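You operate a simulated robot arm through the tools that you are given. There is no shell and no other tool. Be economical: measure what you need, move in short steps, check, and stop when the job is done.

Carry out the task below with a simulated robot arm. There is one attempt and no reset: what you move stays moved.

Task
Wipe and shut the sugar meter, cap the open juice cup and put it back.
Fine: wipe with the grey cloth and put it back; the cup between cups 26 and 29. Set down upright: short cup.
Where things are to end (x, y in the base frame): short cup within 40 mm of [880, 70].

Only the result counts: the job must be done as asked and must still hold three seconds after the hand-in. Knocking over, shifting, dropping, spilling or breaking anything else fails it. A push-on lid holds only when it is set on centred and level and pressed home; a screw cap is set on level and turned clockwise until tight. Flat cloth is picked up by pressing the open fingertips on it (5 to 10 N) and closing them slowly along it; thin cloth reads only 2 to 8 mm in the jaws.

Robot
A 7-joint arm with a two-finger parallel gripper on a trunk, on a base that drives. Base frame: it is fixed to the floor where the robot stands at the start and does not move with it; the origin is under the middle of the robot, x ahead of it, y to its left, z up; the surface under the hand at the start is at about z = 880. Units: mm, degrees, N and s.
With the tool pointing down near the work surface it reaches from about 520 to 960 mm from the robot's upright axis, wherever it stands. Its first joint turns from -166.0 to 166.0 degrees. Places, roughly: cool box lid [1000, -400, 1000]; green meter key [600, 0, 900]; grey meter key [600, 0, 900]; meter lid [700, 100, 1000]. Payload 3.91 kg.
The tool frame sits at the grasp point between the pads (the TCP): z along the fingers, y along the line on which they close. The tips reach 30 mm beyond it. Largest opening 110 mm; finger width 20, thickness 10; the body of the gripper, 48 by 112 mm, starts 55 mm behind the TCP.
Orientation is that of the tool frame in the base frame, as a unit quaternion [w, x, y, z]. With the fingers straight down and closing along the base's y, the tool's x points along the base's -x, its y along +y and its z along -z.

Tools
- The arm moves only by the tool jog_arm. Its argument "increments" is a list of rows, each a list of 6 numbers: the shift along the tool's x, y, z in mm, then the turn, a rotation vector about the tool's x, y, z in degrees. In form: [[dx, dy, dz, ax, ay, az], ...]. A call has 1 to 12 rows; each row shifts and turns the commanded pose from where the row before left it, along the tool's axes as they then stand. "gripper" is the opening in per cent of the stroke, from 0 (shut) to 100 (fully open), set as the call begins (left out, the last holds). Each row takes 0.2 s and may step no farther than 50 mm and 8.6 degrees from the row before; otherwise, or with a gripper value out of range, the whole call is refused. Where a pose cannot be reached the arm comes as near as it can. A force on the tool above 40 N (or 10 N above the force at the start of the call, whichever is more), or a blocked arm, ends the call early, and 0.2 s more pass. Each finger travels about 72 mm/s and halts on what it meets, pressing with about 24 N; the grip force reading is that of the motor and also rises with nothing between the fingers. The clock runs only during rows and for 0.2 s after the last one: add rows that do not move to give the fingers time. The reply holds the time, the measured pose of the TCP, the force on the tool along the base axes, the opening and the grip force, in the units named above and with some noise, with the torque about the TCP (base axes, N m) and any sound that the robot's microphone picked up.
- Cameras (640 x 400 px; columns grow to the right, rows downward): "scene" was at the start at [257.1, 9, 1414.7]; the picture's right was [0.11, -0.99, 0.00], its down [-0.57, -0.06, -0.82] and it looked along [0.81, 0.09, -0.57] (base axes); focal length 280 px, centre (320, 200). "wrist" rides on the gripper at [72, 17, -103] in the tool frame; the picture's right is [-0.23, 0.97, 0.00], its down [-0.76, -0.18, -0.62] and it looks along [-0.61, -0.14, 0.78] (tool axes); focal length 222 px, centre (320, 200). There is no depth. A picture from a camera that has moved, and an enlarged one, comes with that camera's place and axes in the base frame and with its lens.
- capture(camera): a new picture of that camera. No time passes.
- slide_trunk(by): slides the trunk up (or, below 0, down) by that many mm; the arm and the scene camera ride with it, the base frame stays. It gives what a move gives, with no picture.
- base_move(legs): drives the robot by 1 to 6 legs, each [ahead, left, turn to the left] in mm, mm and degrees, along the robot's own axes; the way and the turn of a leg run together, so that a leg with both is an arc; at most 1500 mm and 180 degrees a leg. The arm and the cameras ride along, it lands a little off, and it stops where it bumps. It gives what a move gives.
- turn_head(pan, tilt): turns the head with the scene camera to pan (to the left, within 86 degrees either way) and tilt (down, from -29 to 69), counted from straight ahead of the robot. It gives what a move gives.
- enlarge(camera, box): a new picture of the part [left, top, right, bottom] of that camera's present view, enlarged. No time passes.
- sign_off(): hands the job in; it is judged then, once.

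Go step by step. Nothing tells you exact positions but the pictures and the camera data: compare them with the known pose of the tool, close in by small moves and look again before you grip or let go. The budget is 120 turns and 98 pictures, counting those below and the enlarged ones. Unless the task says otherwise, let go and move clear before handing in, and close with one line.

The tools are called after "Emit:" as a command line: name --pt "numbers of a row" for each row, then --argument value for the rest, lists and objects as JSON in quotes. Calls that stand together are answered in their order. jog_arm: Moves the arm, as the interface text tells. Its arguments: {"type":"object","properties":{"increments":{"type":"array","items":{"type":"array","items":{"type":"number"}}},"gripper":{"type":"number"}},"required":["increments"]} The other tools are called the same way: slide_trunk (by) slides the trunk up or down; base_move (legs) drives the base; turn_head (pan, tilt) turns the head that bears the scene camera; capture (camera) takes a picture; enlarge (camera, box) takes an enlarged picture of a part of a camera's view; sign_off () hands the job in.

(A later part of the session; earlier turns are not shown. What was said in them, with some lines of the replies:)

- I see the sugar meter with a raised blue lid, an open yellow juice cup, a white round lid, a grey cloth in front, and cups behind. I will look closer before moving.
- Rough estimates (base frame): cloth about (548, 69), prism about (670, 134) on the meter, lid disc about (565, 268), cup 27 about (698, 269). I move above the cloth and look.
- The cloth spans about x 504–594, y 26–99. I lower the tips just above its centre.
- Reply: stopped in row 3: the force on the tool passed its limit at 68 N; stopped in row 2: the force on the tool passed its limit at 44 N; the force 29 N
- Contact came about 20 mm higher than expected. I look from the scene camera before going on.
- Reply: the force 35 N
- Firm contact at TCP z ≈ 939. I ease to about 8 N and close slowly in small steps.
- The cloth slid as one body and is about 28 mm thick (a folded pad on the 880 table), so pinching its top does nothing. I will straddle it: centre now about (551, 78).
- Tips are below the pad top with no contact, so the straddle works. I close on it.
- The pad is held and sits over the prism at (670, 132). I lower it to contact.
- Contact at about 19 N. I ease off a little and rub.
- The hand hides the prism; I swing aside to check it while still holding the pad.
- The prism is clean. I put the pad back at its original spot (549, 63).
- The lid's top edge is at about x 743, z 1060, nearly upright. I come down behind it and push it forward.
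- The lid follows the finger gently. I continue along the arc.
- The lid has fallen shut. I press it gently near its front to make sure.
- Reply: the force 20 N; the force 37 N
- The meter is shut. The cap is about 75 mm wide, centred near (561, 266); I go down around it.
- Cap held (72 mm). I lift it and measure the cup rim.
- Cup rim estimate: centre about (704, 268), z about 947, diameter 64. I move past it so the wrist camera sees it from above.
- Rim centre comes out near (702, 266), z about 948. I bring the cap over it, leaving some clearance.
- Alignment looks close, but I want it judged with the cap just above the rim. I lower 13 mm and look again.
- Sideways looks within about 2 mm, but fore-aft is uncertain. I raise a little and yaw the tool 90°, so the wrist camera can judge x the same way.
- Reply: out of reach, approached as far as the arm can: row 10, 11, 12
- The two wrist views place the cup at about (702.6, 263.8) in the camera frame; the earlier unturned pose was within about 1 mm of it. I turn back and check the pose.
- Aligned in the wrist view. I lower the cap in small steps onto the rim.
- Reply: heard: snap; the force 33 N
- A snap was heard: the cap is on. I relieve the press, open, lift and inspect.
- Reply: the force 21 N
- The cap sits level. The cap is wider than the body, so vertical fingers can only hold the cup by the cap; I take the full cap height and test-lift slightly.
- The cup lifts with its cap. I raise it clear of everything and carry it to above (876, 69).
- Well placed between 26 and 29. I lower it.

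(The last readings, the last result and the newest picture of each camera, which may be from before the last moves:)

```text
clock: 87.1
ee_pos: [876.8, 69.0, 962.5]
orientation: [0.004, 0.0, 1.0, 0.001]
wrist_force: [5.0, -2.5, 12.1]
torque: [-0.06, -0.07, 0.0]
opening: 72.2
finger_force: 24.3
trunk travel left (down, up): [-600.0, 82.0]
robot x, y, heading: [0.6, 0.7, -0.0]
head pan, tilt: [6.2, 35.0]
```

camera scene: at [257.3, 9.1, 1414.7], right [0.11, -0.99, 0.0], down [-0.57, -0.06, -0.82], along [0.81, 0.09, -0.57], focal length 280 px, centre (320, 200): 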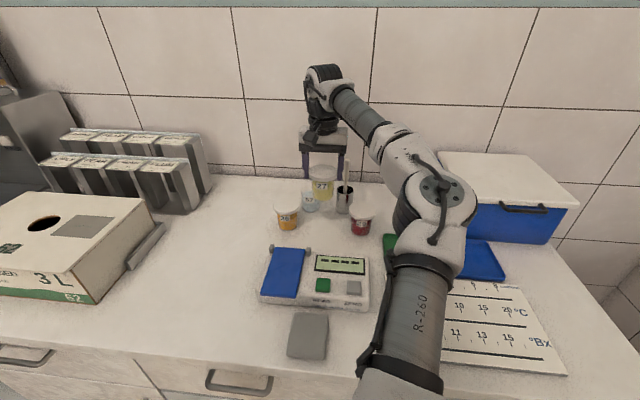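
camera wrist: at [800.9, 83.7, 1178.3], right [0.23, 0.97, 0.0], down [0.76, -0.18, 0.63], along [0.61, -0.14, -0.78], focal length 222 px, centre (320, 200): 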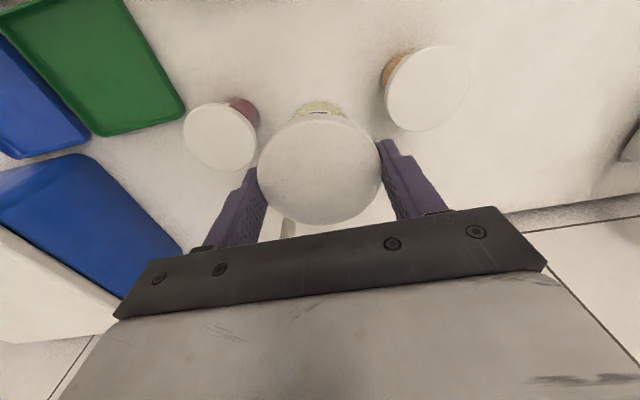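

Touched down. I ease the press, open just enough, and lift away.

Emit:
jog_arm --pt "0 0 -0.8 0 0 0" --pt "0 0 0 0 0 0"

Emit:
jog_arm --pt "0 0 0 0 0 0" --pt "0 0 0 0 0 0" --pt "0 0 -5 0 0 0" --pt "0 0 -15 0 0 0" --pt "0 0 -35 0 0 0" --pt "0 0 -45 0 0 0" --pt "0 0 -50 0 0 0" --pt "0 0 -50 0 0 0" --pt "0 0 0 0 0 0" --gripper 76

Emit:
jog_arm --pt "40 0 0 0 0 0" --pt "45 0 0 0 0 0" --pt "45 0 0 0 0 0" --pt "45 0 0 0 0 0" --pt "45 0 0 0 0 0" --pt "45 0 0 0 0 0" --pt "0 -40 0 0 0 0" --pt "0 -40 0 0 0 0" --pt "0 -40 0 0 0 0" --pt "0 -40 0 0 0 0" --pt "0 0 0 0 0 0"

Emit:
capture --camera "scene"

Emit:
enlarge --camera "scene" --box '[240, 170, 400, 370]'

```text
clock: 87.7
ee_pos: [875.1, 69.5, 963.5]
orientation: [0.002, 0.001, 1.0, 0.001]
wrist_force: [2.1, -0.7, 7.3]
torque: [0.0, -0.04, -0.01]
opening: 72.2
finger_force: 24.2
trunk travel left (down, up): [-600.0, 82.0]
robot x, y, heading: [1.5, 1.0, 0.1]
head pan, tilt: [6.2, 35.0]
```

```text
clock: 89.7
ee_pos: [875.5, 68.6, 1163.7]
orientation: [0.002, 0.001, 1.0, 0.002]
wrist_force: [-0.5, 0.0, 0.1]
torque: [0.01, 0.01, -0.01]
opening: 83.7
finger_force: 0.0
trunk travel left (down, up): [-600.0, 82.0]
robot x, y, heading: [-1.5, -4.1, 0.0]
head pan, tilt: [6.2, 35.0]
```

```text
clock: 92.1
ee_pos: [610.0, -92.1, 1159.7]
orientation: [0.003, -0.001, 1.0, 0.001]
wrist_force: [0.0, 0.6, -0.1]
torque: [0.0, -0.01, -0.04]
opening: 83.7
finger_force: 0.0
trunk travel left (down, up): [-600.0, 82.0]
robot x, y, heading: [2.0, 4.8, -0.1]
head pan, tilt: [6.2, 35.0]
```

```text
33 pictures are left
camera scene: at [257.3, 9.2, 1414.7], right [0.11, -0.99, 0.0], down [-0.57, -0.06, -0.82], along [0.81, 0.09, -0.57], focal length 280 px, centre (320, 200)
```

scene: 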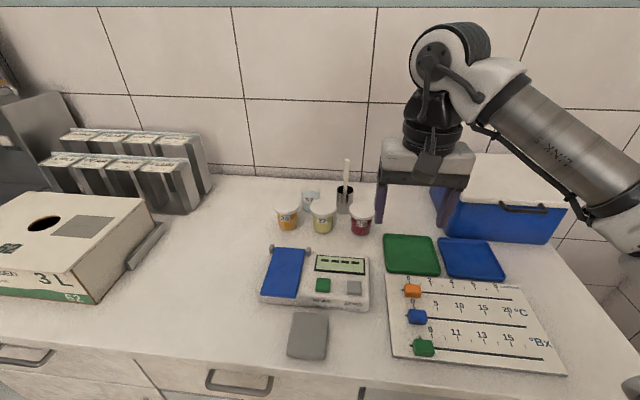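

```text
2.00 times, centred on (320, 270) of scene
camera zoom: at [257.3, 9.2, 1414.7], right [0.11, -0.99, 0.0], down [-0.57, -0.06, -0.82], along [0.81, 0.09, -0.57], focal length 561 px, centre (320, 60)
```

zoom: 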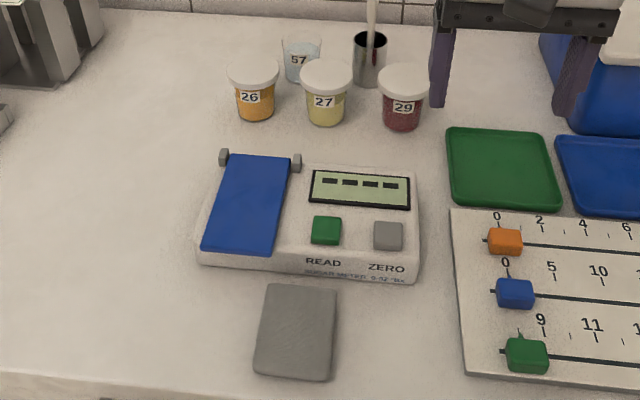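

Everything is in place: the prism is wiped, the meter is shut, and the grey cloth is back. Cup 27 is capped and upright between 26 and 29, and the arm is clear, so I hand in.

Emit:
sign_off

```text
The job is handed in.
```

I wiped the sugar meter with the grey cloth, shut its lid and put the cloth back. The juice cup (27) has its cap snapped on and stands upright between cups 26 and 29 at about (876, 69).
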